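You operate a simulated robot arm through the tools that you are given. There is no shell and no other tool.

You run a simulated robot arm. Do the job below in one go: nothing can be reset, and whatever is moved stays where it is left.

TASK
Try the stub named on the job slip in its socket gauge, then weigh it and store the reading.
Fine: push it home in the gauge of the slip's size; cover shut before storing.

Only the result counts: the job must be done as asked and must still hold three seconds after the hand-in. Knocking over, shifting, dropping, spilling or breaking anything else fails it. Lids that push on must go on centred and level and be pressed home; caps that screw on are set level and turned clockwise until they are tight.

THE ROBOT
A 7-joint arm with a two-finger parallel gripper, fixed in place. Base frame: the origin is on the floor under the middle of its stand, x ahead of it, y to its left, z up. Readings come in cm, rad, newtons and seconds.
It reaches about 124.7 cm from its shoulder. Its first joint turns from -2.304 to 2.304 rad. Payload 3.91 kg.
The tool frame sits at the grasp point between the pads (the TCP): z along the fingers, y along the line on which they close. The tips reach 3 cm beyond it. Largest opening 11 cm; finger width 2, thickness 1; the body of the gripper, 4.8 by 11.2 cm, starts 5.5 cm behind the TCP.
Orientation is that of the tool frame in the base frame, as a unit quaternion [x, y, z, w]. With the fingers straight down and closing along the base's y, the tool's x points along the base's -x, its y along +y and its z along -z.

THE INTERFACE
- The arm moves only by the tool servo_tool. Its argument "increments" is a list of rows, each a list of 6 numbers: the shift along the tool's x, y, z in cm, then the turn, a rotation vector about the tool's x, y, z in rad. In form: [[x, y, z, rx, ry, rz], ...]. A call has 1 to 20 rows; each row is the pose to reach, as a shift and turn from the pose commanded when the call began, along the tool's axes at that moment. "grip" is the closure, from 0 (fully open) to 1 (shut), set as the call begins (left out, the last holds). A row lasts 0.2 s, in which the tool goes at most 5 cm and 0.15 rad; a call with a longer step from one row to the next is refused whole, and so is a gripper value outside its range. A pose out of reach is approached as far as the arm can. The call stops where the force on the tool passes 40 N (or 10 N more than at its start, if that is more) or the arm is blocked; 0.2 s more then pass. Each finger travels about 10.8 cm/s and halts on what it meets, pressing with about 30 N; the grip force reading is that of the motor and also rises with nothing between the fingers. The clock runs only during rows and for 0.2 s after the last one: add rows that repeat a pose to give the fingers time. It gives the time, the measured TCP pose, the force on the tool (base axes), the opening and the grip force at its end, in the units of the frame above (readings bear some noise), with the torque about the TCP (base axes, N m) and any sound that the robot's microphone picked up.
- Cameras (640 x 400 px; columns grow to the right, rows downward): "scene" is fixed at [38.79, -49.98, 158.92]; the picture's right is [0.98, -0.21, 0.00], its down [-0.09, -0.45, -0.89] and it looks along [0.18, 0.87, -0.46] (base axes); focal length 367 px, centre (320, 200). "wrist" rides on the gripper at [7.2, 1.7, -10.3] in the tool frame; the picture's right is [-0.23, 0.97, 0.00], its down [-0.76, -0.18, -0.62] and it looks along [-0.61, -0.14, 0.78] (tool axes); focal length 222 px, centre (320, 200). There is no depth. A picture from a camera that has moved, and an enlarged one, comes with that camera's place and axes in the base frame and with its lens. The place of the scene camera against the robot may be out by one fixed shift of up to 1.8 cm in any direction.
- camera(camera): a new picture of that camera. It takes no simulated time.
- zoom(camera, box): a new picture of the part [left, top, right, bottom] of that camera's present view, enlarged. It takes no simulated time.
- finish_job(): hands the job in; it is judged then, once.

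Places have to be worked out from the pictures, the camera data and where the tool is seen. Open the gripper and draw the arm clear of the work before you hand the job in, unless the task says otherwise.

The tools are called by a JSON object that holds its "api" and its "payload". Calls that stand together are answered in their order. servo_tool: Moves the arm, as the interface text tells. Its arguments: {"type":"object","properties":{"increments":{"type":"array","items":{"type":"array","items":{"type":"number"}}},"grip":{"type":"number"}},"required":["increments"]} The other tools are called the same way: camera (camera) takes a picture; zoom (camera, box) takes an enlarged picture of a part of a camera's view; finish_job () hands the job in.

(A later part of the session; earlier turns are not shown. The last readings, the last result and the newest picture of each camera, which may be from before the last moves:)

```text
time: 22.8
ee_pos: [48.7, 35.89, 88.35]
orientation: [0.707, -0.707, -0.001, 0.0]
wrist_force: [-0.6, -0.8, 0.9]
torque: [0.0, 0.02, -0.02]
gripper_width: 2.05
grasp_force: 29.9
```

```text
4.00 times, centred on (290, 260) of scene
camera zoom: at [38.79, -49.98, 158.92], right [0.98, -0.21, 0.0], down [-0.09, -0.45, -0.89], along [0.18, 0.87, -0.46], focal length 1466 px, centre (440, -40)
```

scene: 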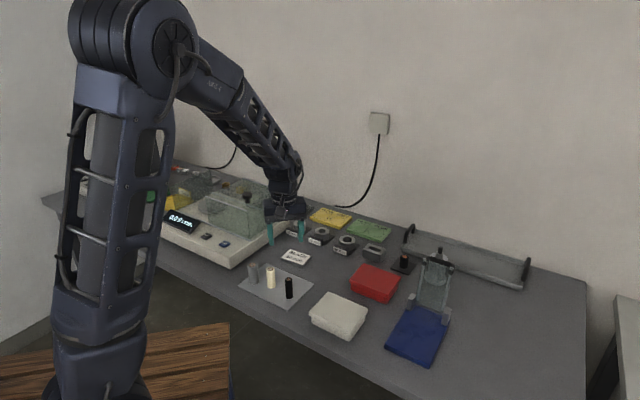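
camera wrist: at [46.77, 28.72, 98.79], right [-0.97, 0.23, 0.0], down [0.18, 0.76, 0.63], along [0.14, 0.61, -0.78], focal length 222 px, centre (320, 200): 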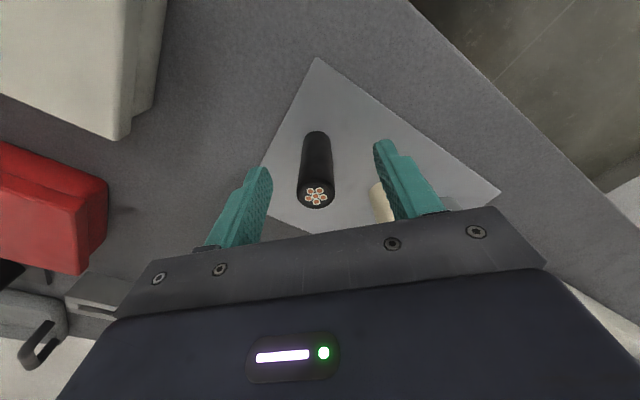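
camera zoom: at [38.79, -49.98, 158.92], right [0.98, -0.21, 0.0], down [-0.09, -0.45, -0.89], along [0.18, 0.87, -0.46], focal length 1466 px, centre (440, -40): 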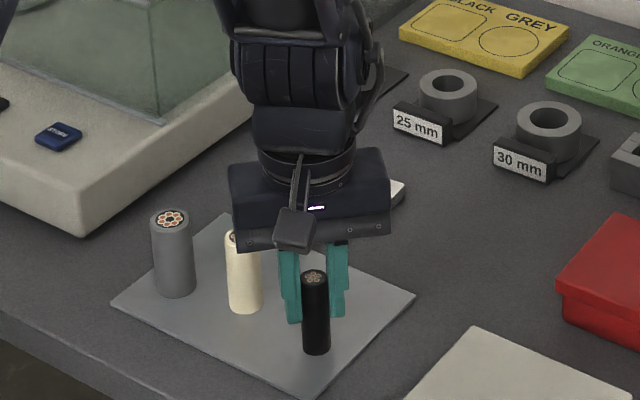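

Gripped at 2.05 cm width and well centred. I lift 14 cm straight up, then carry it to above the 20 mm gauge at about (58.1, 73.4), turning the hand 45° so the gripper body stays away from the balance cover.

{"api": "servo_tool", "payload": {"increments": [[0, 0, -1, 0, 0, 0], [0, 0, -4, 0, 0, 0], [0, 0, -8, 0, 0, 0], [0, 0, -12, 0, 0, 0], [0, 0, -14, 0, 0, 0], [-3.5, -0.9, -14, 0, 0, -0.08], [-7, -1.8, -14, 0, 0, -0.16], [-10.5, -2.7, -14, 0, 0, -0.24], [-14, -3.6, -14, 0, 0, -0.32], [-17.5, -4.5, -14, 0, 0, -0.4], [-21, -5.4, -14, 0, 0, -0.48], [-24.5, -6.3, -14, 0, 0, -0.56], [-28, -7.2, -14, 0, 0, -0.64], [-31.5, -8.1, -14, 0, 0, -0.72], [-35, -9, -14, 0, 0, -0.785], [-37.5, -9.36, -14, 0, 0, -0.785], [-37.5, -9.36, -14, 0, 0, -0.785]]}}

{"api": "camera", "payload": {"camera": "wrist"}}

{"api": "camera", "payload": {"camera": "scene"}}

```text
time: 26.4
ee_pos: [58.1, 73.3, 102.58]
orientation: [0.923, -0.384, 0.0, -0.001]
wrist_force: [0.2, 0.1, -0.6]
torque: [-0.03, -0.01, 0.02]
gripper_width: 2.08
grasp_force: 30.0
```

```text
taken
camera wrist: at [61.95, 66.87, 112.95], right [-0.85, -0.53, 0.0], down [-0.41, 0.66, 0.62], along [-0.33, 0.53, -0.78], focal length 222 px, centre (320, 200)
```

wrist: 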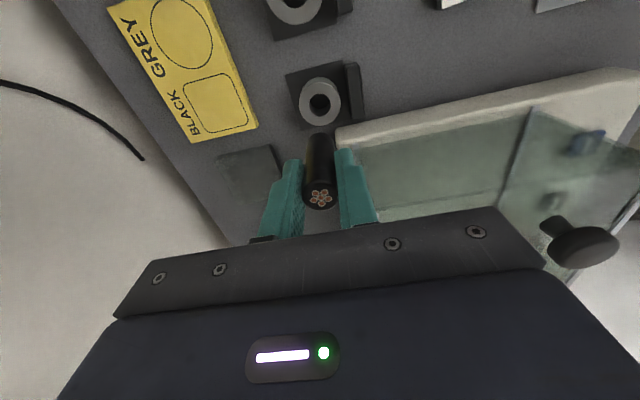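

```text
taken
```

scene: 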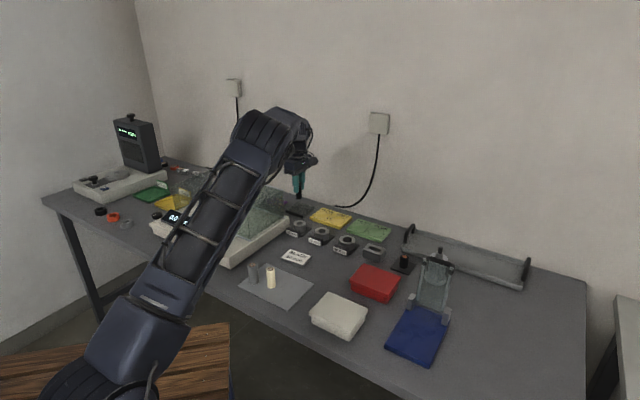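

Above the gauge with the stub in hand. I zoom to measure the hole against the stub axis.

{"api": "zoom", "payload": {"camera": "wrist", "box": [260, 40, 400, 220]}}

{"api": "zoom", "payload": {"camera": "wrist", "box": [275, 50, 375, 130]}}

{"api": "zoom", "payload": {"camera": "scene", "box": [260, 150, 360, 250]}}

```text
2.22 times, centred on (330, 130) of wrist
camera zoom: at [61.95, 66.87, 112.95], right [-0.85, -0.53, 0.0], down [-0.41, 0.66, 0.62], along [-0.33, 0.53, -0.78], focal length 494 px, centre (298, 356)
```

zoom: 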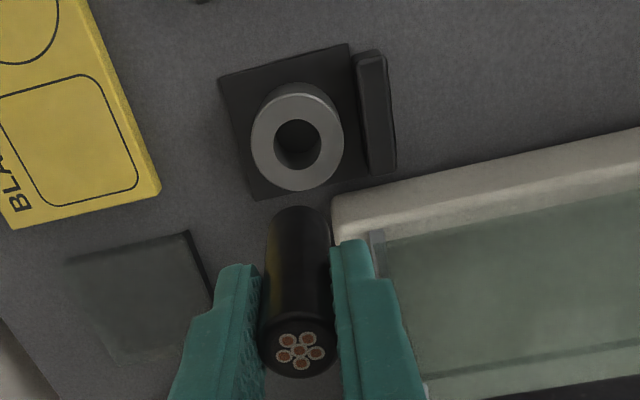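

```text
5.00 times, centred on (325, 90) of wrist
camera zoom: at [61.95, 66.87, 112.95], right [-0.85, -0.53, 0.0], down [-0.41, 0.66, 0.62], along [-0.33, 0.53, -0.78], focal length 1111 px, centre (295, 750)
```

zoom: 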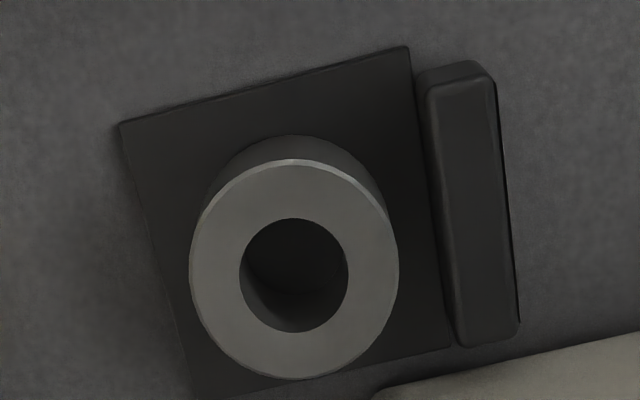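

```text
4.00 times, centred on (310, 200) of scene
camera zoom: at [38.79, -49.98, 158.92], right [0.98, -0.21, 0.0], down [-0.09, -0.45, -0.89], along [0.18, 0.87, -0.46], focal length 1466 px, centre (360, 200)
```

zoom: 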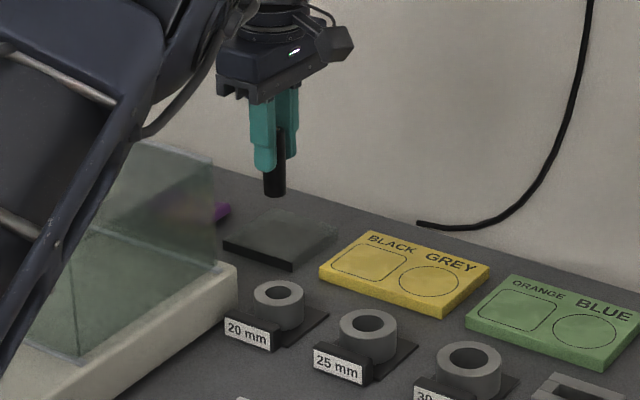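

The hole centre is about 0.3 cm off along the tool x axis. I shift and descend until the stub's bottom is about 2 cm above the ring, then re-measure.

{"api": "servo_tool", "payload": {"increments": [[-0.3, -0.08, 3, 0, 0, 0], [-0.3, -0.08, 6, 0, 0, 0], [-0.3, -0.08, 8, 0, 0, 0], [-0.3, -0.08, 9, 0, 0, 0], [-0.3, -0.08, 9, 0, 0, 0]]}}

{"api": "zoom", "payload": {"camera": "wrist", "box": [240, 60, 400, 220]}}

{"api": "zoom", "payload": {"camera": "wrist", "box": [280, 80, 360, 160]}}

{"api": "zoom", "payload": {"camera": "scene", "box": [260, 170, 360, 250]}}

```text
time: 27.6
ee_pos: [57.73, 73.55, 93.56]
orientation: [0.924, -0.383, 0.0, -0.001]
wrist_force: [-0.4, 0.4, -0.6]
torque: [0.02, -0.03, 0.02]
gripper_width: 2.09
grasp_force: 30.3
```

```text
2.50 times, centred on (320, 140) of wrist
camera zoom: at [61.75, 67.08, 103.97], right [-0.85, -0.53, 0.0], down [-0.41, 0.66, 0.62], along [-0.33, 0.53, -0.78], focal length 555 px, centre (320, 350)
```

zoom: 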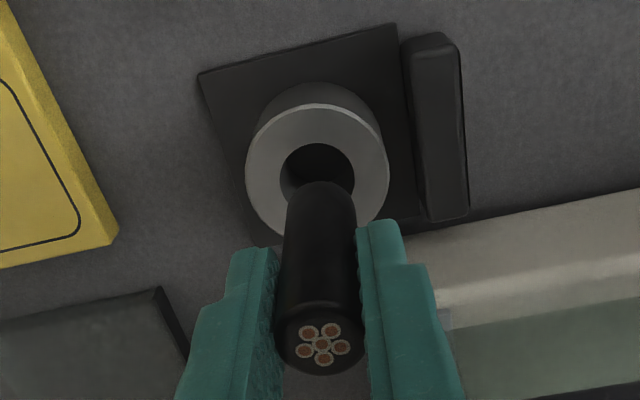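

```text
5.00 times, centred on (320, 120) of wrist
camera zoom: at [61.75, 67.08, 103.97], right [-0.85, -0.53, 0.0], down [-0.41, 0.66, 0.62], along [-0.33, 0.53, -0.78], focal length 1111 px, centre (320, 600)
```

zoom: 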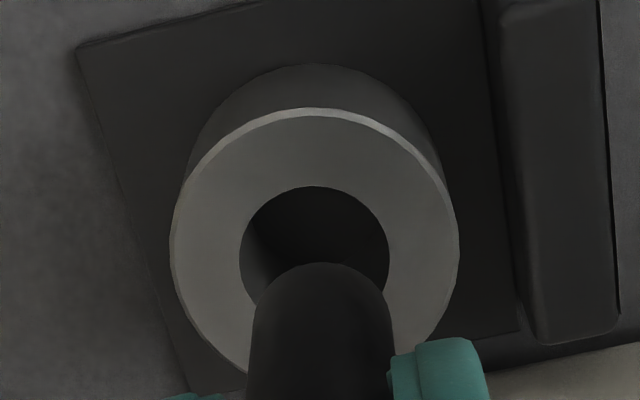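

```text
5.00 times, centred on (310, 210) of scene
camera zoom: at [38.79, -49.98, 158.92], right [0.98, -0.21, 0.0], down [-0.09, -0.45, -0.89], along [0.18, 0.87, -0.46], focal length 1833 px, centre (370, 150)
```

zoom: 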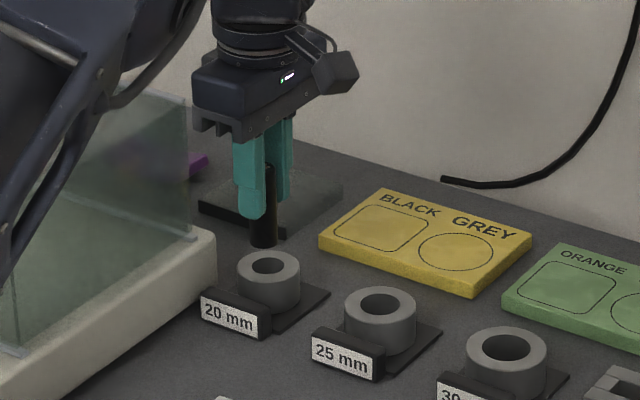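

Hole and stub line up within about 1 mm; I apply a small correction (+0.1, −0.09 in tool axes) and lower slowly about 3 cm, watching the force.

{"api": "servo_tool", "payload": {"increments": [[0.1, -0.09, 0.3, 0, 0, 0], [0.1, -0.09, 0.7, 0, 0, 0], [0.1, -0.09, 1.1, 0, 0, 0], [0.1, -0.09, 1.5, 0, 0, 0], [0.1, -0.09, 1.8, 0, 0, 0], [0.1, -0.09, 2.1, 0, 0, 0], [0.1, -0.09, 2.4, 0, 0, 0], [0.1, -0.09, 2.7, 0, 0, 0], [0.1, -0.09, 3.0, 0, 0, 0]]}}

{"api": "zoom", "payload": {"camera": "wrist", "box": [240, 60, 400, 220]}}

{"api": "zoom", "payload": {"camera": "scene", "box": [260, 170, 360, 250]}}

```text
time: 29.6
ee_pos: [57.82, 73.57, 90.61]
orientation: [0.924, -0.383, 0.001, 0.0]
wrist_force: [0.0, 0.1, -0.6]
torque: [0.0, -0.01, 0.02]
gripper_width: 2.08
grasp_force: 30.5
```

```text
2.50 times, centred on (320, 140) of wrist
camera zoom: at [61.84, 67.08, 100.92], right [-0.85, -0.53, 0.0], down [-0.41, 0.66, 0.62], along [-0.33, 0.53, -0.78], focal length 555 px, centre (320, 350)
```

zoom: 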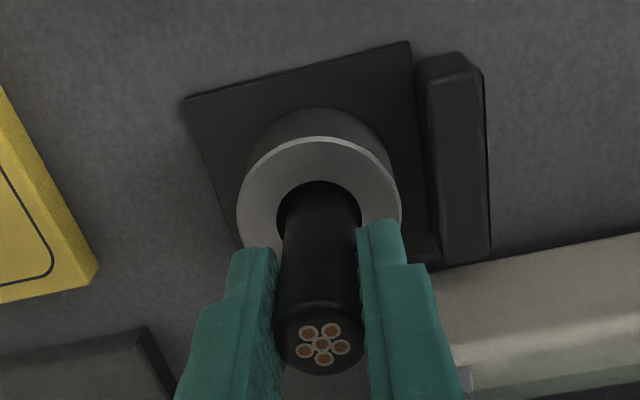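

```text
5.00 times, centred on (310, 210) of scene
camera zoom: at [38.79, -49.98, 158.92], right [0.98, -0.21, 0.0], down [-0.09, -0.45, -0.89], along [0.18, 0.87, -0.46], focal length 1833 px, centre (370, 150)
```

zoom: 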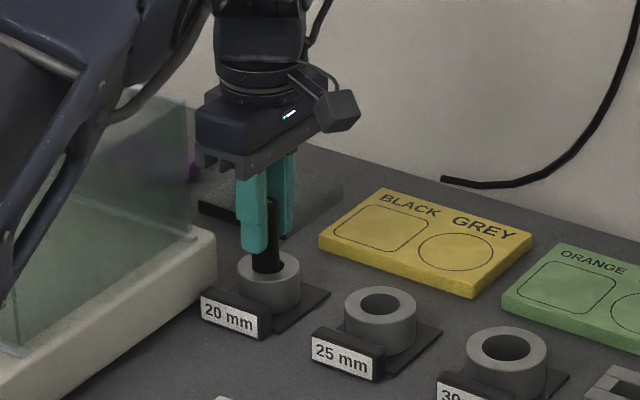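

The stub has entered the ring with no contact force. I check the centring in the hole closely.

{"api": "zoom", "payload": {"camera": "wrist", "box": [285, 100, 365, 150]}}

{"api": "zoom", "payload": {"camera": "scene", "box": [295, 205, 335, 240]}}

```text
8.00 times, centred on (325, 125) of wrist
camera zoom: at [61.84, 67.08, 100.92], right [-0.85, -0.53, 0.0], down [-0.41, 0.66, 0.62], along [-0.33, 0.53, -0.78], focal length 1777 px, centre (280, 800)
```

zoom: 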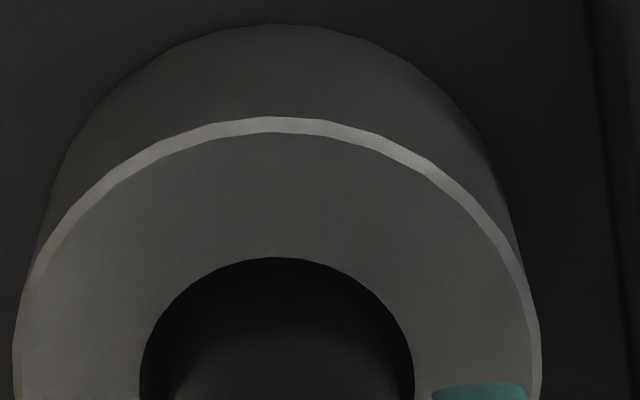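

```text
11.43 times, centred on (315, 222) of scene
camera zoom: at [38.79, -49.98, 158.92], right [0.98, -0.21, 0.0], down [-0.09, -0.45, -0.89], along [0.18, 0.87, -0.46], focal length 4190 px, centre (377, -57)
```

zoom: 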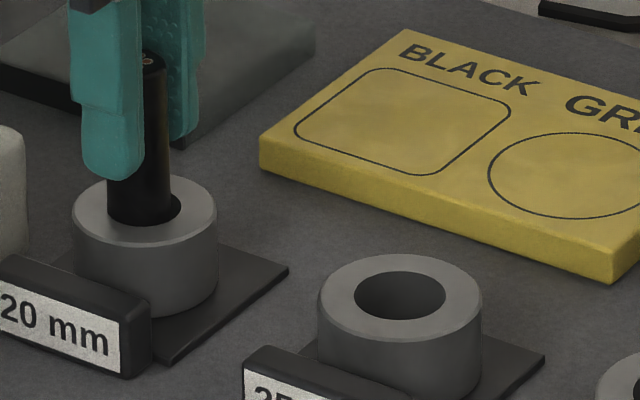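

The stub sits slightly toward one side, so I shift about 1 mm to centre it and keep lowering slowly, watching for contact.

{"api": "servo_tool", "payload": {"increments": [[0.03, -0.12, 0, 0, 0, 0], [0.03, -0.12, 0.3, 0, 0, 0], [0.03, -0.12, 0.6, 0, 0, 0], [0.03, -0.12, 0.8, 0, 0, 0], [0.03, -0.12, 1.0, 0, 0, 0], [0.03, -0.12, 1.2, 0, 0, 0], [0.03, -0.12, 1.35, 0, 0, 0], [0.03, -0.12, 1.5, 0, 0, 0]]}}

{"api": "zoom", "payload": {"camera": "scene", "box": [290, 195, 340, 245]}}

{"api": "zoom", "payload": {"camera": "wrist", "box": [240, 80, 400, 220]}}

```text
time: 31.4
ee_pos: [58.03, 73.64, 89.03]
orientation: [0.924, -0.383, -0.001, -0.001]
wrist_force: [0.6, -11.0, 2.8]
torque: [-0.34, -0.05, 0.03]
gripper_width: 2.07
grasp_force: 30.1
```

```text
8.00 times, centred on (315, 220) of scene
camera zoom: at [38.79, -49.98, 158.92], right [0.98, -0.21, 0.0], down [-0.09, -0.45, -0.89], along [0.18, 0.87, -0.46], focal length 2933 px, centre (360, 40)
```

zoom: 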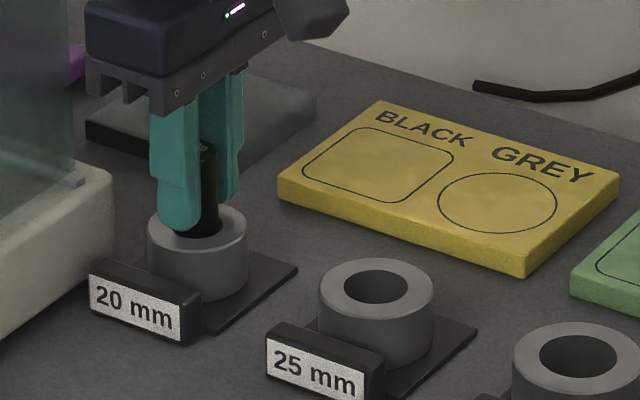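

```text
2.86 times, centred on (320, 150) of wrist
camera zoom: at [62.02, 67.2, 99.43], right [-0.85, -0.53, 0.0], down [-0.41, 0.66, 0.62], along [-0.33, 0.53, -0.78], focal length 635 px, centre (320, 343)
```

zoom: 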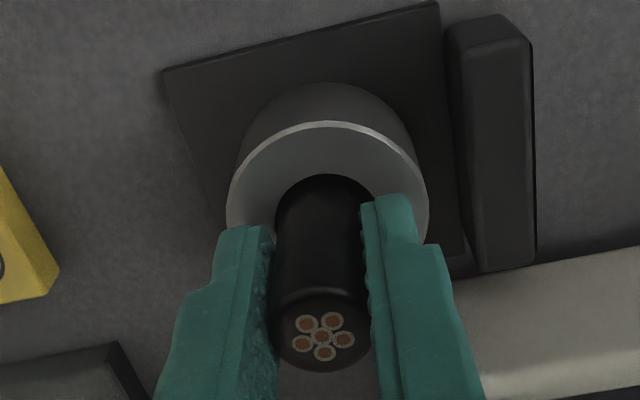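

A light side contact (11 N toward −y) shows the stub is touching the hole's far wall. I ease 1 mm back toward −y and continue down.

{"api": "servo_tool", "payload": {"increments": [[0.08, 0.07, 0, 0, 0, 0], [0.08, 0.07, 0.1, 0, 0, 0], [0.08, 0.07, 0.2, 0, 0, 0], [0.08, 0.07, 0.3, 0, 0, 0], [0.08, 0.07, 0.4, 0, 0, 0]]}}

```text
time: 32.6
ee_pos: [58.07, 73.56, 88.6]
orientation: [0.924, -0.383, -0.001, -0.001]
wrist_force: [1.0, 0.3, 0.0]
torque: [-0.01, -0.02, -0.02]
gripper_width: 2.07
grasp_force: 30.1
```

Side force is gone. I lower a little more in fine steps to feel for the bottom of the socket.

{"api": "servo_tool", "payload": {"increments": [[0, 0, 0.08, 0, 0, 0], [0, 0, 0.16, 0, 0, 0], [0, 0, 0.24, 0, 0, 0], [0, 0, 0.3, 0, 0, 0]]}}

{"api": "zoom", "payload": {"camera": "scene", "box": [290, 195, 340, 245]}}

{"api": "zoom", "payload": {"camera": "wrist", "box": [240, 80, 400, 220]}}

```text
time: 33.6
ee_pos: [58.04, 73.77, 88.42]
orientation: [0.924, -0.383, -0.001, -0.002]
wrist_force: [-0.9, -2.2, 9.1]
torque: [-0.13, 0.11, 0.01]
gripper_width: 2.08
grasp_force: 30.3
```

```text
8.00 times, centred on (315, 220) of scene
camera zoom: at [38.79, -49.98, 158.92], right [0.98, -0.21, 0.0], down [-0.09, -0.45, -0.89], along [0.18, 0.87, -0.46], focal length 2933 px, centre (360, 40)
```

zoom: 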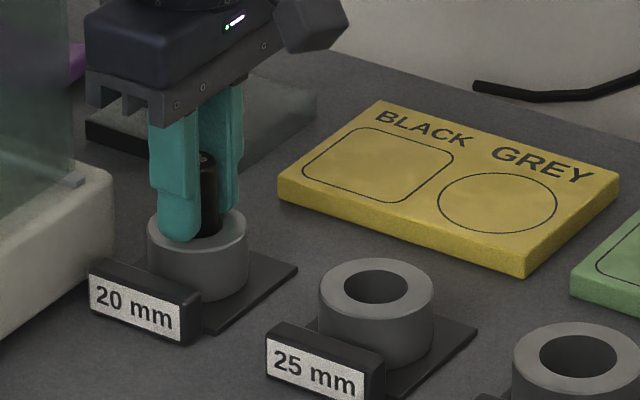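

```text
2.86 times, centred on (320, 150) of wrist
camera zoom: at [61.98, 67.13, 98.83], right [-0.85, -0.53, 0.0], down [-0.41, 0.66, 0.63], along [-0.33, 0.53, -0.78], focal length 635 px, centre (320, 343)
```

zoom: 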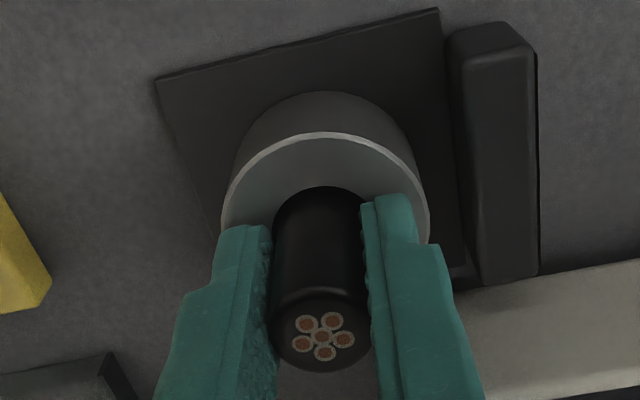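

First vertical contact (9 N up). I lift 1 mm, open the fingers to let the stub settle, and rise clear of its top.

{"api": "servo_tool", "payload": {"increments": [[0, 0, -0.1, 0, 0, 0], [0, 0, -0.1, 0, 0, 0]]}}

{"api": "servo_tool", "payload": {"increments": [[0, 0, 0, 0, 0, 0], [0, 0, 0, 0, 0, 0], [0, 0, -1, 0, 0, 0], [0, 0, -3, 0, 0, 0], [0, 0, -6, 0, 0, 0], [0, 0, -6, 0, 0, 0]], "grip": 0.6}}

{"api": "zoom", "payload": {"camera": "scene", "box": [290, 195, 340, 245]}}

{"api": "camera", "payload": {"camera": "wrist"}}

```text
time: 34.2
ee_pos: [58.13, 73.52, 88.54]
orientation: [0.924, -0.382, -0.001, -0.001]
wrist_force: [-1.3, 1.8, 3.2]
torque: [0.09, 0.08, -0.05]
gripper_width: 2.08
grasp_force: 29.9
```

```text
time: 35.6
ee_pos: [58.03, 73.66, 94.48]
orientation: [0.924, -0.383, -0.001, -0.001]
wrist_force: [-0.1, 0.1, -0.1]
torque: [-0.03, 0.01, -0.03]
gripper_width: 4.39
grasp_force: 0.1
```

```text
8.00 times, centred on (315, 220) of scene
camera zoom: at [38.79, -49.98, 158.92], right [0.98, -0.21, 0.0], down [-0.09, -0.45, -0.89], along [0.18, 0.87, -0.46], focal length 2933 px, centre (360, 40)
```

zoom: 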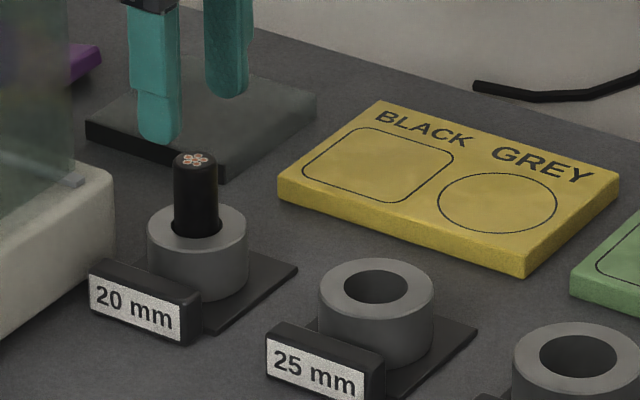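

```text
taken
camera wrist: at [61.93, 67.14, 104.84], right [-0.85, -0.53, 0.0], down [-0.41, 0.66, 0.62], along [-0.33, 0.53, -0.78], focal length 222 px, centre (320, 200)
```

wrist: 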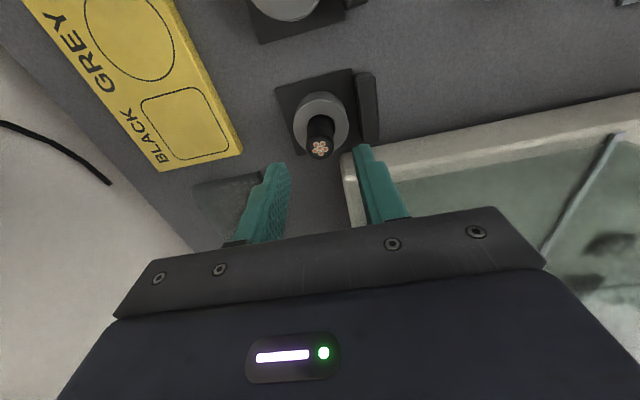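

The black stub stands in the 20 mm gauge. To push it home I close the fingers and press down on its top in fine steps.

{"api": "servo_tool", "payload": {"increments": [[-0.12, -0.08, 0, 0, 0, 0], [-0.12, -0.08, 0, 0, 0, 0], [-0.12, -0.08, 0.5, 0, 0, 0], [-0.12, -0.08, 1.2, 0, 0, 0], [-0.12, -0.08, 1.7, 0, 0, 0], [-0.12, -0.08, 2.0, 0, 0, 0]], "grip": 1.0}}

{"api": "zoom", "payload": {"camera": "scene", "box": [290, 195, 340, 245]}}

```text
time: 37.0
ee_pos: [58.01, 73.83, 92.65]
orientation: [0.924, -0.383, 0.0, 0.0]
wrist_force: [0.2, -1.2, 0.1]
torque: [0.0, -0.01, 0.02]
gripper_width: 0.0
grasp_force: 30.0
```

```text
8.00 times, centred on (315, 220) of scene
camera zoom: at [38.79, -49.98, 158.92], right [0.98, -0.21, 0.0], down [-0.09, -0.45, -0.89], along [0.18, 0.87, -0.46], focal length 2933 px, centre (360, 40)
```

zoom: 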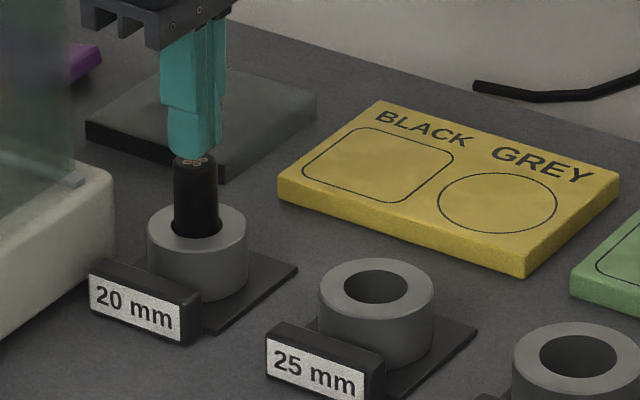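

The closed tips are just above the stub. I press down in 1 mm steps until the force rises.

{"api": "servo_tool", "payload": {"increments": [[0, 0, 0.1, 0, 0, 0], [0, 0, 0.2, 0, 0, 0], [0, 0, 0.3, 0, 0, 0], [0, 0, 0.4, 0, 0, 0], [0, 0, 0.5, 0, 0, 0], [0, 0, 0.6, 0, 0, 0], [0, 0, 0.7, 0, 0, 0], [0, 0, 0.8, 0, 0, 0]]}}

{"api": "zoom", "payload": {"camera": "scene", "box": [290, 195, 340, 245]}}

```text
time: 38.8
ee_pos: [58.07, 73.74, 92.0]
orientation: [0.924, -0.383, 0.0, -0.003]
wrist_force: [-0.1, 1.5, 34.2]
torque: [0.03, 0.04, -0.01]
gripper_width: 0.01
grasp_force: 30.5
```

```text
8.00 times, centred on (315, 220) of scene
camera zoom: at [38.79, -49.98, 158.92], right [0.98, -0.21, 0.0], down [-0.09, -0.45, -0.89], along [0.18, 0.87, -0.46], focal length 2933 px, centre (360, 40)
```

zoom: 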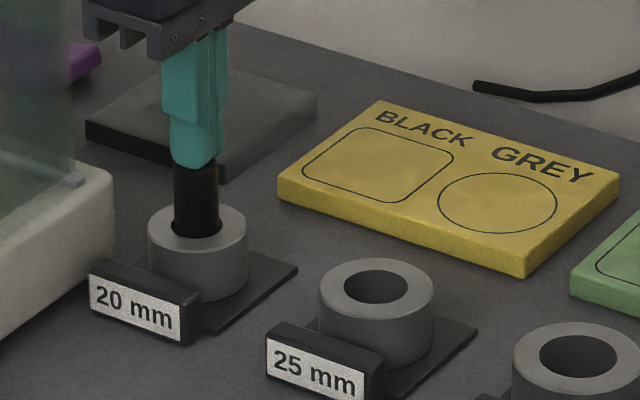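

34 N on the stub with the tips at z≈89.0. I press a touch further to verify it is hard against the bottom.

{"api": "servo_tool", "payload": {"increments": [[0, 0, 0.05, 0, 0, 0], [0, 0, 0.1, 0, 0, 0], [0, 0, 0.1, 0, 0, 0]]}}

{"api": "servo_tool", "payload": {"increments": [[0, 0, -0.5, 0, 0, 0], [0, 0, -2, 0, 0, 0], [0, 0, -4, 0, 0, 0], [0, 0, -6, 0, 0, 0], [0, 0, -6, 0, 0, 0]]}}

{"api": "zoom", "payload": {"camera": "scene", "box": [290, 195, 340, 245]}}

{"api": "zoom", "payload": {"camera": "wrist", "box": [260, 60, 400, 200]}}

```text
time: 39.3
ee_pos: [58.0, 73.73, 92.04]
orientation: [0.924, -0.383, 0.0, -0.004]
wrist_force: [-1.4, -2.2, 12.4]
torque: [-0.11, 0.06, 0.0]
gripper_width: 0.03
grasp_force: 29.8
stopped in row 2: the force on the tool passed its limit at 45 N (the readings are from after the stop); the commanded pose is now the measured one
```

```text
time: 40.5
ee_pos: [58.14, 73.72, 97.87]
orientation: [0.924, -0.383, 0.0, -0.003]
wrist_force: [0.7, 0.4, -0.2]
torque: [0.01, 0.01, -0.02]
gripper_width: 0.01
grasp_force: 30.3
```

```text
8.00 times, centred on (315, 220) of scene
camera zoom: at [38.79, -49.98, 158.92], right [0.98, -0.21, 0.0], down [-0.09, -0.45, -0.89], along [0.18, 0.87, -0.46], focal length 2933 px, centre (360, 40)
```

zoom: 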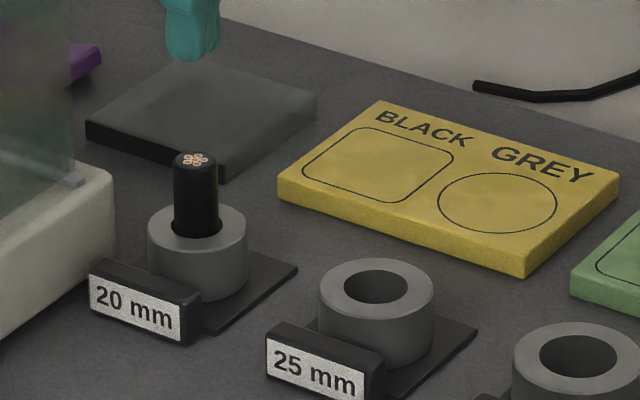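

```text
2.86 times, centred on (330, 130) of wrist
camera zoom: at [61.97, 67.15, 108.19], right [-0.85, -0.53, 0.0], down [-0.41, 0.66, 0.63], along [-0.33, 0.53, -0.78], focal length 635 px, centre (291, 400)
```

zoom: 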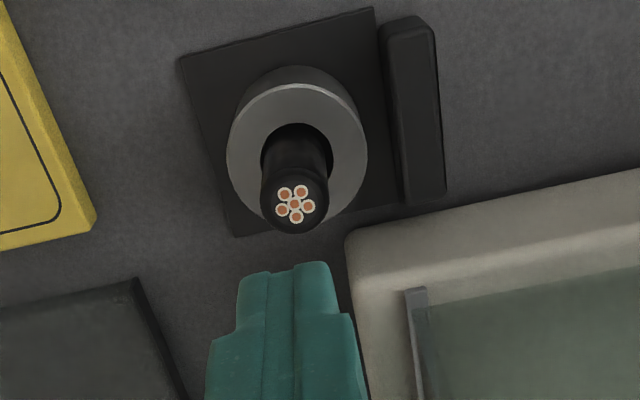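

The stub is fully home (45 N without moving). Now I open to ~4.4 cm, centre on it, lower to TCP z≈88.8 and grip the part above the ring.

{"api": "servo_tool", "payload": {"increments": [[-0.15, 0.05, 0, 0, 0, 0], [-0.15, 0.05, 0, 0, 0, 0], [-0.15, 0.05, 2.5, 0, 0, 0], [-0.15, 0.05, 5, 0, 0, 0], [-0.15, 0.05, 7, 0, 0, 0], [-0.15, 0.05, 8.2, 0, 0, 0], [-0.15, 0.05, 9.0, 0, 0, 0], [-0.15, 0.05, 9.0, 0, 0, 0]], "grip": 0.6}}

{"api": "zoom", "payload": {"camera": "wrist", "box": [240, 100, 400, 220]}}

{"api": "zoom", "payload": {"camera": "scene", "box": [290, 195, 340, 245]}}

```text
time: 42.3
ee_pos: [58.04, 73.85, 88.94]
orientation: [0.924, -0.383, -0.001, -0.003]
wrist_force: [0.4, -0.5, -0.5]
torque: [0.02, 0.0, 0.01]
gripper_width: 4.38
grasp_force: 0.1
```

```text
3.33 times, centred on (320, 160) of wrist
camera zoom: at [61.83, 67.33, 99.33], right [-0.85, -0.53, 0.0], down [-0.41, 0.66, 0.63], along [-0.33, 0.53, -0.78], focal length 740 px, centre (320, 333)
```

zoom: 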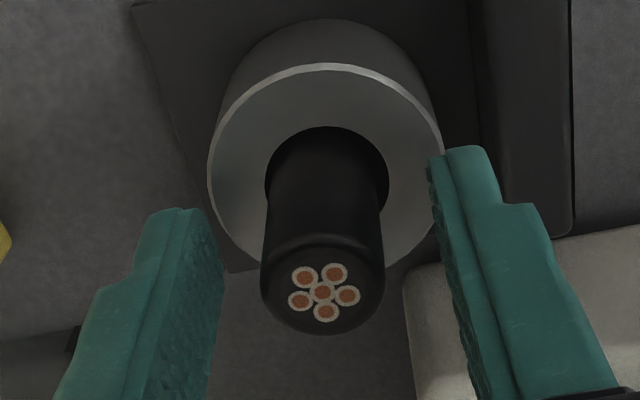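

```text
8.00 times, centred on (315, 220) of scene
camera zoom: at [38.79, -49.98, 158.92], right [0.98, -0.21, 0.0], down [-0.09, -0.45, -0.89], along [0.18, 0.87, -0.46], focal length 2933 px, centre (360, 40)
```

zoom: 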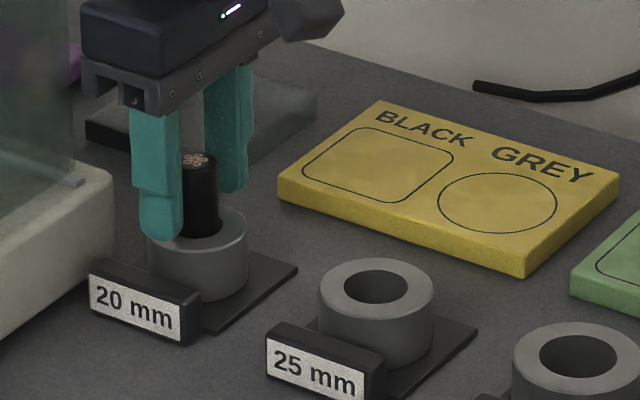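

The stub is well centred between the pads. I close, verify the grip, and lift it straight out slowly.

{"api": "servo_tool", "payload": {"increments": [[0, 0, 0, 0, 0, 0], [0, 0, 0, 0, 0, 0], [0, 0, 0, 0, 0, 0]], "grip": 0.9}}

{"api": "servo_tool", "payload": {"increments": [[0, 0, -0.4, 0, 0, 0], [0, 0, -1, 0, 0, 0], [0, 0, -2, 0, 0, 0], [0, 0, -3.5, 0, 0, 0], [0, 0, -5.5, 0, 0, 0], [0, 0, -9, 0, 0, 0], [0, 0, -13, 0, 0, 0], [0, 0, -17, 0, 0, 0], [0, 0, -21, 0, 0, 0], [0, 0, -23, 0, 0, 0], [0, 0, -23, 0, 0, 0]]}}

{"api": "camera", "payload": {"camera": "wrist"}}

{"api": "camera", "payload": {"camera": "scene"}}

```text
time: 43.1
ee_pos: [57.89, 73.89, 88.96]
orientation: [0.924, -0.382, -0.001, -0.003]
wrist_force: [-0.3, -1.0, 0.8]
torque: [-0.08, 0.06, -0.01]
gripper_width: 2.07
grasp_force: 30.0
```

```text
time: 45.5
ee_pos: [57.88, 73.68, 111.76]
orientation: [0.924, -0.383, 0.0, -0.003]
wrist_force: [-0.7, -0.1, -0.4]
torque: [0.0, 0.03, 0.02]
gripper_width: 2.09
grasp_force: 29.3
```

```text
taken
camera wrist: at [61.79, 67.12, 122.18], right [-0.85, -0.53, 0.0], down [-0.41, 0.66, 0.63], along [-0.33, 0.53, -0.78], focal length 222 px, centre (320, 200)
```

wrist: 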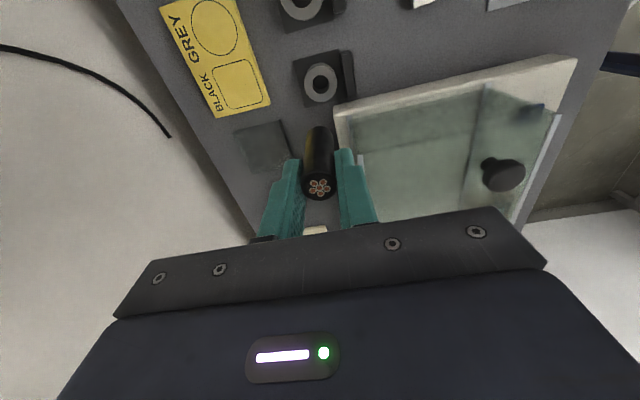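

```text
taken
```

scene: 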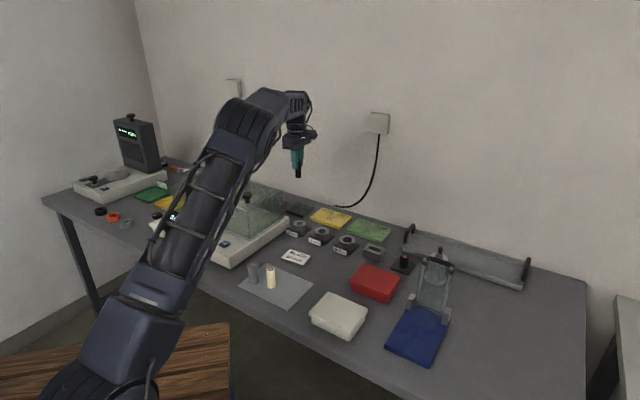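

Stub out and held (2.09 cm). I carry it high over the cover to above the pan at about (24.6, 89.1), turning the hand back 45°.

{"api": "servo_tool", "payload": {"increments": [[-3.44, 1.27, 0, 0, 0, 0.0785], [-6.88, 2.53, 0, 0, 0, 0.157], [-10.32, 3.8, 0, 0, 0, 0.2355], [-13.76, 5.06, 0, 0, 0, 0.314], [-17.2, 6.33, 0, 0, 0, 0.3925], [-20.64, 7.6, 0, 0, 0, 0.471], [-24.08, 8.86, 0, 0, 0, 0.5495], [-27.52, 10.13, 0, 0, 0, 0.628], [-30.96, 11.4, 0, 0, 0, 0.7065], [-34.4, 12.66, 0, 0, 0, 0.785], [-34.4, 12.66, 0, 0, 0, 0.785]]}}

{"api": "camera", "payload": {"camera": "wrist"}}

{"api": "camera", "payload": {"camera": "scene"}}

```text
time: 47.9
ee_pos: [24.47, 89.02, 111.82]
orientation: [-0.706, 0.708, 0.001, 0.003]
wrist_force: [0.7, -0.2, 0.0]
torque: [-0.01, 0.0, 0.02]
gripper_width: 2.11
grasp_force: 29.5
```

```text
taken
camera wrist: at [22.83, 81.5, 122.22], right [-0.97, 0.23, 0.0], down [0.18, 0.76, 0.63], along [0.14, 0.61, -0.78], focal length 222 px, centre (320, 200)
```

wrist: 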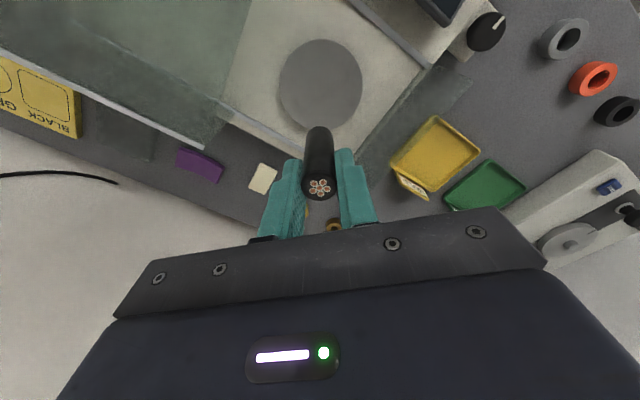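

```text
taken
```

scene: 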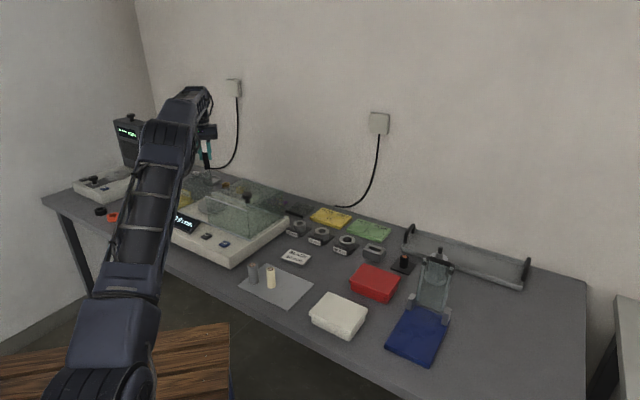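

The pan centre is about (24.3, 88.4), so I nudge there and descend until the stub's bottom is about 1 cm above the pan.

{"api": "servo_tool", "payload": {"increments": [[0.5, 0.15, 3.5, 0, 0, 0], [0.5, 0.15, 7, 0, 0, 0], [0.5, 0.15, 10.5, 0, 0, 0], [0.5, 0.15, 13, 0, 0, 0], [0.5, 0.15, 14.6, 0, 0, 0], [0.5, 0.15, 15.6, 0, 0, 0], [0.5, 0.15, 15.6, 0, 0, 0]]}}

{"api": "camera", "payload": {"camera": "wrist"}}

{"api": "zoom", "payload": {"camera": "scene", "box": [140, 140, 260, 240]}}

```text
time: 49.5
ee_pos: [24.57, 88.55, 96.37]
orientation: [0.707, -0.707, -0.001, -0.003]
wrist_force: [0.1, -1.5, 6.1]
torque: [-0.14, -0.03, -0.01]
gripper_width: 2.05
grasp_force: 30.3
```

```text
taken
camera wrist: at [22.83, 81.19, 106.71], right [-0.97, 0.23, 0.0], down [0.18, 0.76, 0.63], along [0.14, 0.61, -0.78], focal length 222 px, centre (320, 200)
```

wrist: 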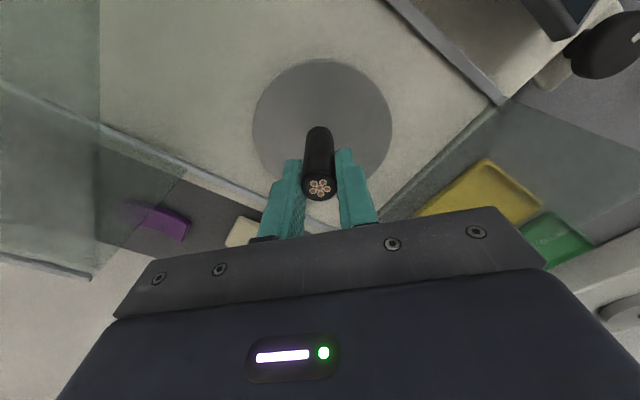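

```text
4.00 times, centred on (200, 190) of scene
camera zoom: at [38.79, -49.98, 158.92], right [0.98, -0.21, 0.0], down [-0.09, -0.45, -0.89], along [0.18, 0.87, -0.46], focal length 1466 px, centre (800, 240)
```

zoom: 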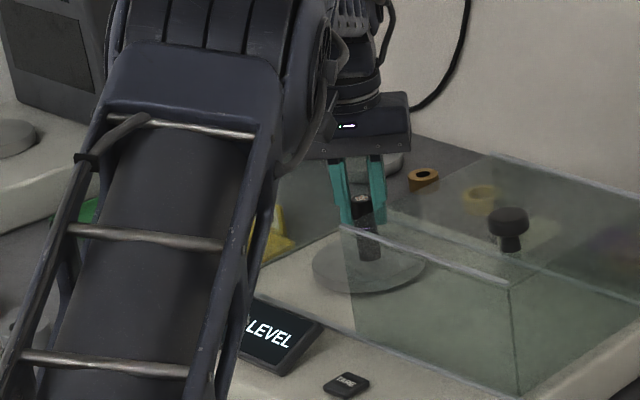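

There is already a light upward contact (6 N): the stub rests on the pan. I ease the command slightly up to relax the push, then open the fingers.

{"api": "servo_tool", "payload": {"increments": [[0, 0, -0.04, 0, 0, 0], [0, 0, -0.04, 0, 0, 0]]}}

{"api": "zoom", "payload": {"camera": "wrist", "box": [240, 100, 400, 220]}}

```text
time: 50.1
ee_pos: [24.43, 88.55, 96.32]
orientation: [-0.707, 0.707, 0.001, 0.002]
wrist_force: [-0.9, 1.8, 2.7]
torque: [0.03, 0.08, -0.01]
gripper_width: 2.06
grasp_force: 29.8
```

```text
3.33 times, centred on (320, 160) of wrist
camera zoom: at [22.84, 81.17, 106.72], right [-0.97, 0.23, 0.0], down [0.18, 0.76, 0.63], along [0.14, 0.61, -0.78], focal length 740 px, centre (320, 333)
```

zoom: 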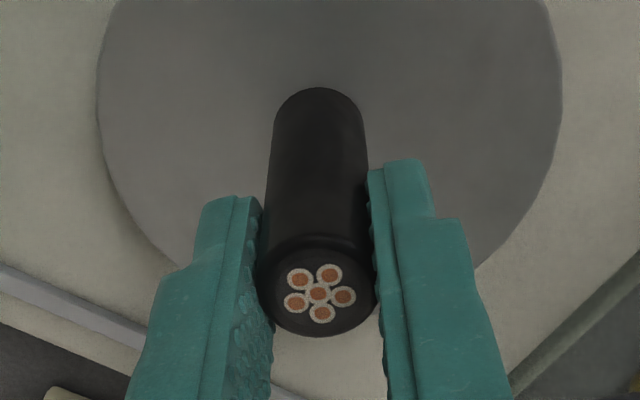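

Residual contact is 2–3 N with the stub upright on the pan. I open the fingers and check it stands before rising.

{"api": "servo_tool", "payload": {"increments": [[0, 0, 0, 0, 0, 0], [0, 0, 0, 0, 0, 0], [0, 0, 0, 0, 0, 0]], "grip": 0.55}}

{"api": "zoom", "payload": {"camera": "wrist", "box": [240, 100, 400, 220]}}

{"api": "zoom", "payload": {"camera": "scene", "box": [140, 140, 260, 240]}}

```text
time: 50.9
ee_pos: [24.57, 88.66, 96.43]
orientation: [-0.707, 0.707, 0.002, 0.002]
wrist_force: [-1.3, 0.6, 0.1]
torque: [0.02, 0.0, -0.01]
gripper_width: 4.91
grasp_force: 0.1
```

```text
3.33 times, centred on (320, 160) of wrist
camera zoom: at [22.85, 81.18, 106.72], right [-0.97, 0.23, 0.0], down [0.18, 0.76, 0.63], along [0.14, 0.61, -0.78], focal length 740 px, centre (320, 333)
```

zoom: 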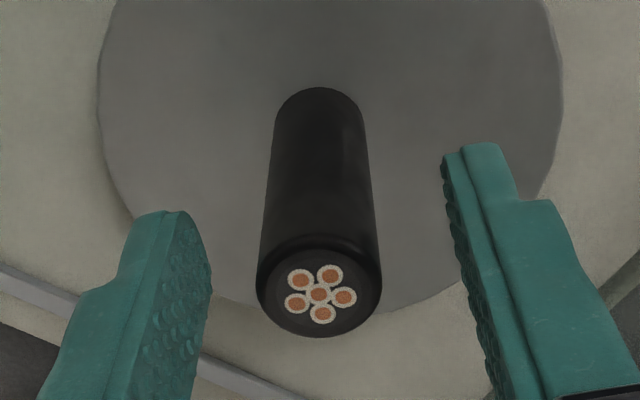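

```text
4.00 times, centred on (200, 190) of scene
camera zoom: at [38.79, -49.98, 158.92], right [0.98, -0.21, 0.0], down [-0.09, -0.45, -0.89], along [0.18, 0.87, -0.46], focal length 1466 px, centre (800, 240)
```

zoom: 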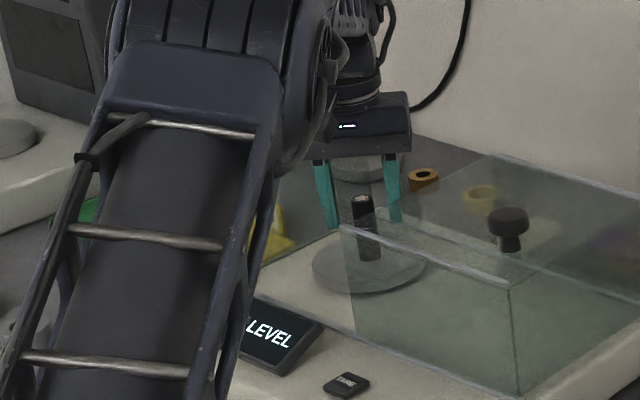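

The stub stands on its own. I rise straight up and back away over the cover to inspect the reading and the cover knob.

{"api": "servo_tool", "payload": {"increments": [[0, 0, -2, 0, 0, 0], [0, 0, -5, 0, 0, 0], [0, 0, -9, 0, 0, 0], [0, 0, -13, 0, 0, 0], [0, 0, -16.5, 0, 0, 0], [3.5, -2, -16.5, 0, 0, 0], [7, -4, -16.5, 0, 0, 0], [10.5, -6, -16.5, 0, 0, 0], [14, -8, -16.5, 0, 0, 0], [17.5, -10, -16.5, 0, 0, 0], [21, -12, -16.5, 0, 0, 0], [24.5, -13.5, -16.5, 0, 0, 0], [26.6, -14.5, -16.5, 0, 0, 0], [26.6, -14.5, -16.5, 0, 0, 0]]}}

{"api": "camera", "payload": {"camera": "wrist"}}

{"api": "zoom", "payload": {"camera": "scene", "box": [130, 150, 300, 280]}}

```text
time: 53.9
ee_pos: [39.04, 62.0, 112.62]
orientation: [0.707, -0.707, -0.001, -0.002]
wrist_force: [1.2, 0.9, 0.1]
torque: [0.01, 0.04, -0.02]
gripper_width: 4.96
grasp_force: 0.0
```

```text
taken
camera wrist: at [37.43, 54.55, 122.97], right [-0.97, 0.23, 0.0], down [0.18, 0.76, 0.63], along [0.14, 0.61, -0.78], focal length 222 px, centre (320, 200)
```

wrist: 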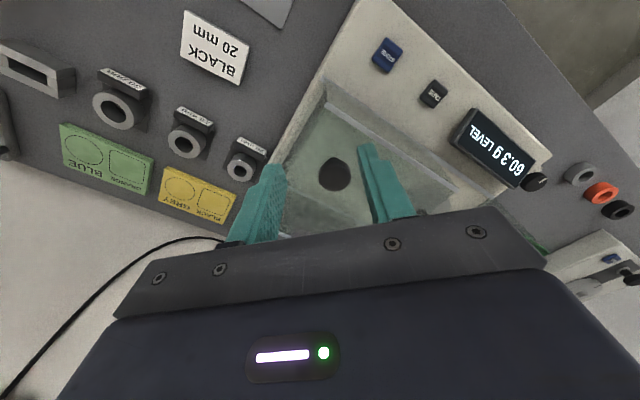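

```text
3.08 times, centred on (215, 215) of scene
camera zoom: at [38.79, -49.98, 158.92], right [0.98, -0.21, 0.0], down [-0.09, -0.45, -0.89], along [0.18, 0.87, -0.46], focal length 1128 px, centre (643, 154)
```

zoom: 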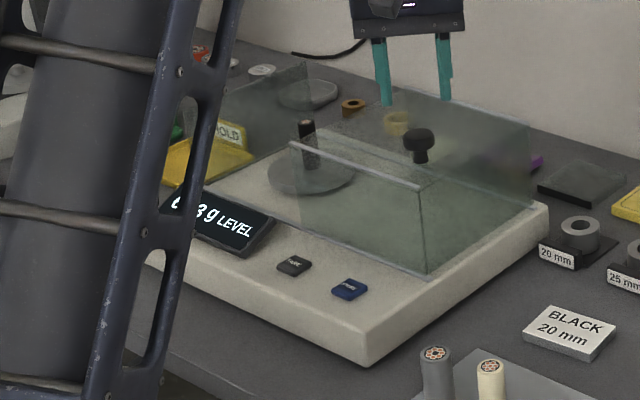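

The balance reads 60.3 g with LEVEL. I zoom on the cover knob to locate it precisely.

{"api": "zoom", "payload": {"camera": "wrist", "box": [270, 100, 410, 220]}}

{"api": "zoom", "payload": {"camera": "scene", "box": [200, 165, 300, 235]}}

```text
3.33 times, centred on (340, 160) of wrist
camera zoom: at [37.43, 54.55, 122.97], right [-0.97, 0.23, 0.0], down [0.18, 0.76, 0.63], along [0.14, 0.61, -0.78], focal length 740 px, centre (253, 333)
```

zoom: 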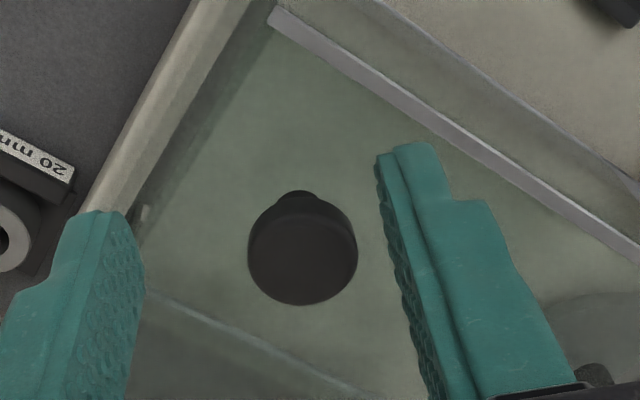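

```text
5.71 times, centred on (250, 200) of scene
camera zoom: at [38.79, -49.98, 158.92], right [0.98, -0.21, 0.0], down [-0.09, -0.45, -0.89], along [0.18, 0.87, -0.46], focal length 2095 px, centre (720, 200)
```

zoom: 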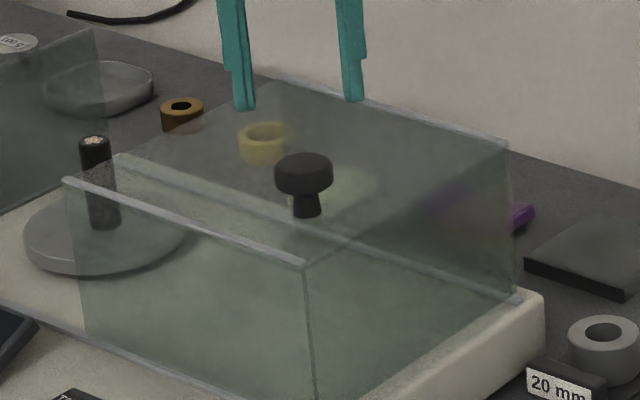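

Knob head centre ≈ (38.8, 67.95), top z≈102.7, 3.5 cm across. I turn the hand so the fingers close along the slide direction and hover above the knob with about 6 cm opening.

{"api": "servo_tool", "payload": {"increments": [[-1, 0.05, 0, 0, 0, 0.131], [-2, 0.1, 0, 0, 0, 0.262], [-3, 0.15, 0, 0, 0, 0.393], [-4, 0.2, 0, 0, 0, 0.524], [-5, 0.25, 0, 0, 0, 0.655], [-5.95, 0.25, 1, 0, 0, 0.785], [-5.95, 0.25, 3, 0, 0, 0.785], [-5.95, 0.25, 4.5, 0, 0, 0.785], [-5.95, 0.25, 4.5, 0, 0, 0.785]], "grip": 0.45}}

{"api": "camera", "payload": {"camera": "wrist"}}

{"api": "zoom", "payload": {"camera": "scene", "box": [180, 130, 320, 240]}}

```text
time: 55.9
ee_pos: [38.83, 67.92, 108.19]
orientation: [-0.382, 0.924, 0.002, 0.002]
wrist_force: [-0.7, -0.8, -0.1]
torque: [0.0, -0.01, 0.0]
gripper_width: 6.05
grasp_force: 0.1
```

```text
taken
camera wrist: at [32.48, 63.83, 118.56], right [-0.53, 0.85, 0.0], down [0.66, 0.41, 0.63], along [0.53, 0.33, -0.78], focal length 222 px, centre (320, 200)
```

wrist: 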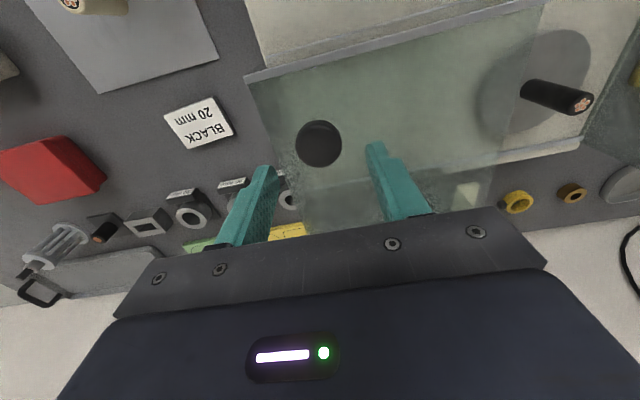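

```text
3.64 times, centred on (250, 185) of scene
camera zoom: at [38.79, -49.98, 158.92], right [0.98, -0.21, 0.0], down [-0.09, -0.45, -0.89], along [0.18, 0.87, -0.46], focal length 1333 px, centre (574, 254)
```

zoom: 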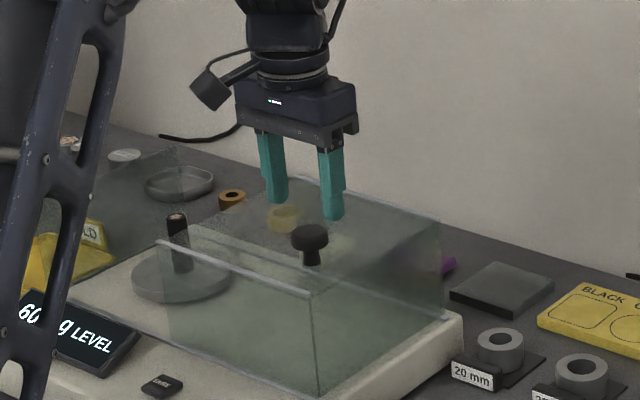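

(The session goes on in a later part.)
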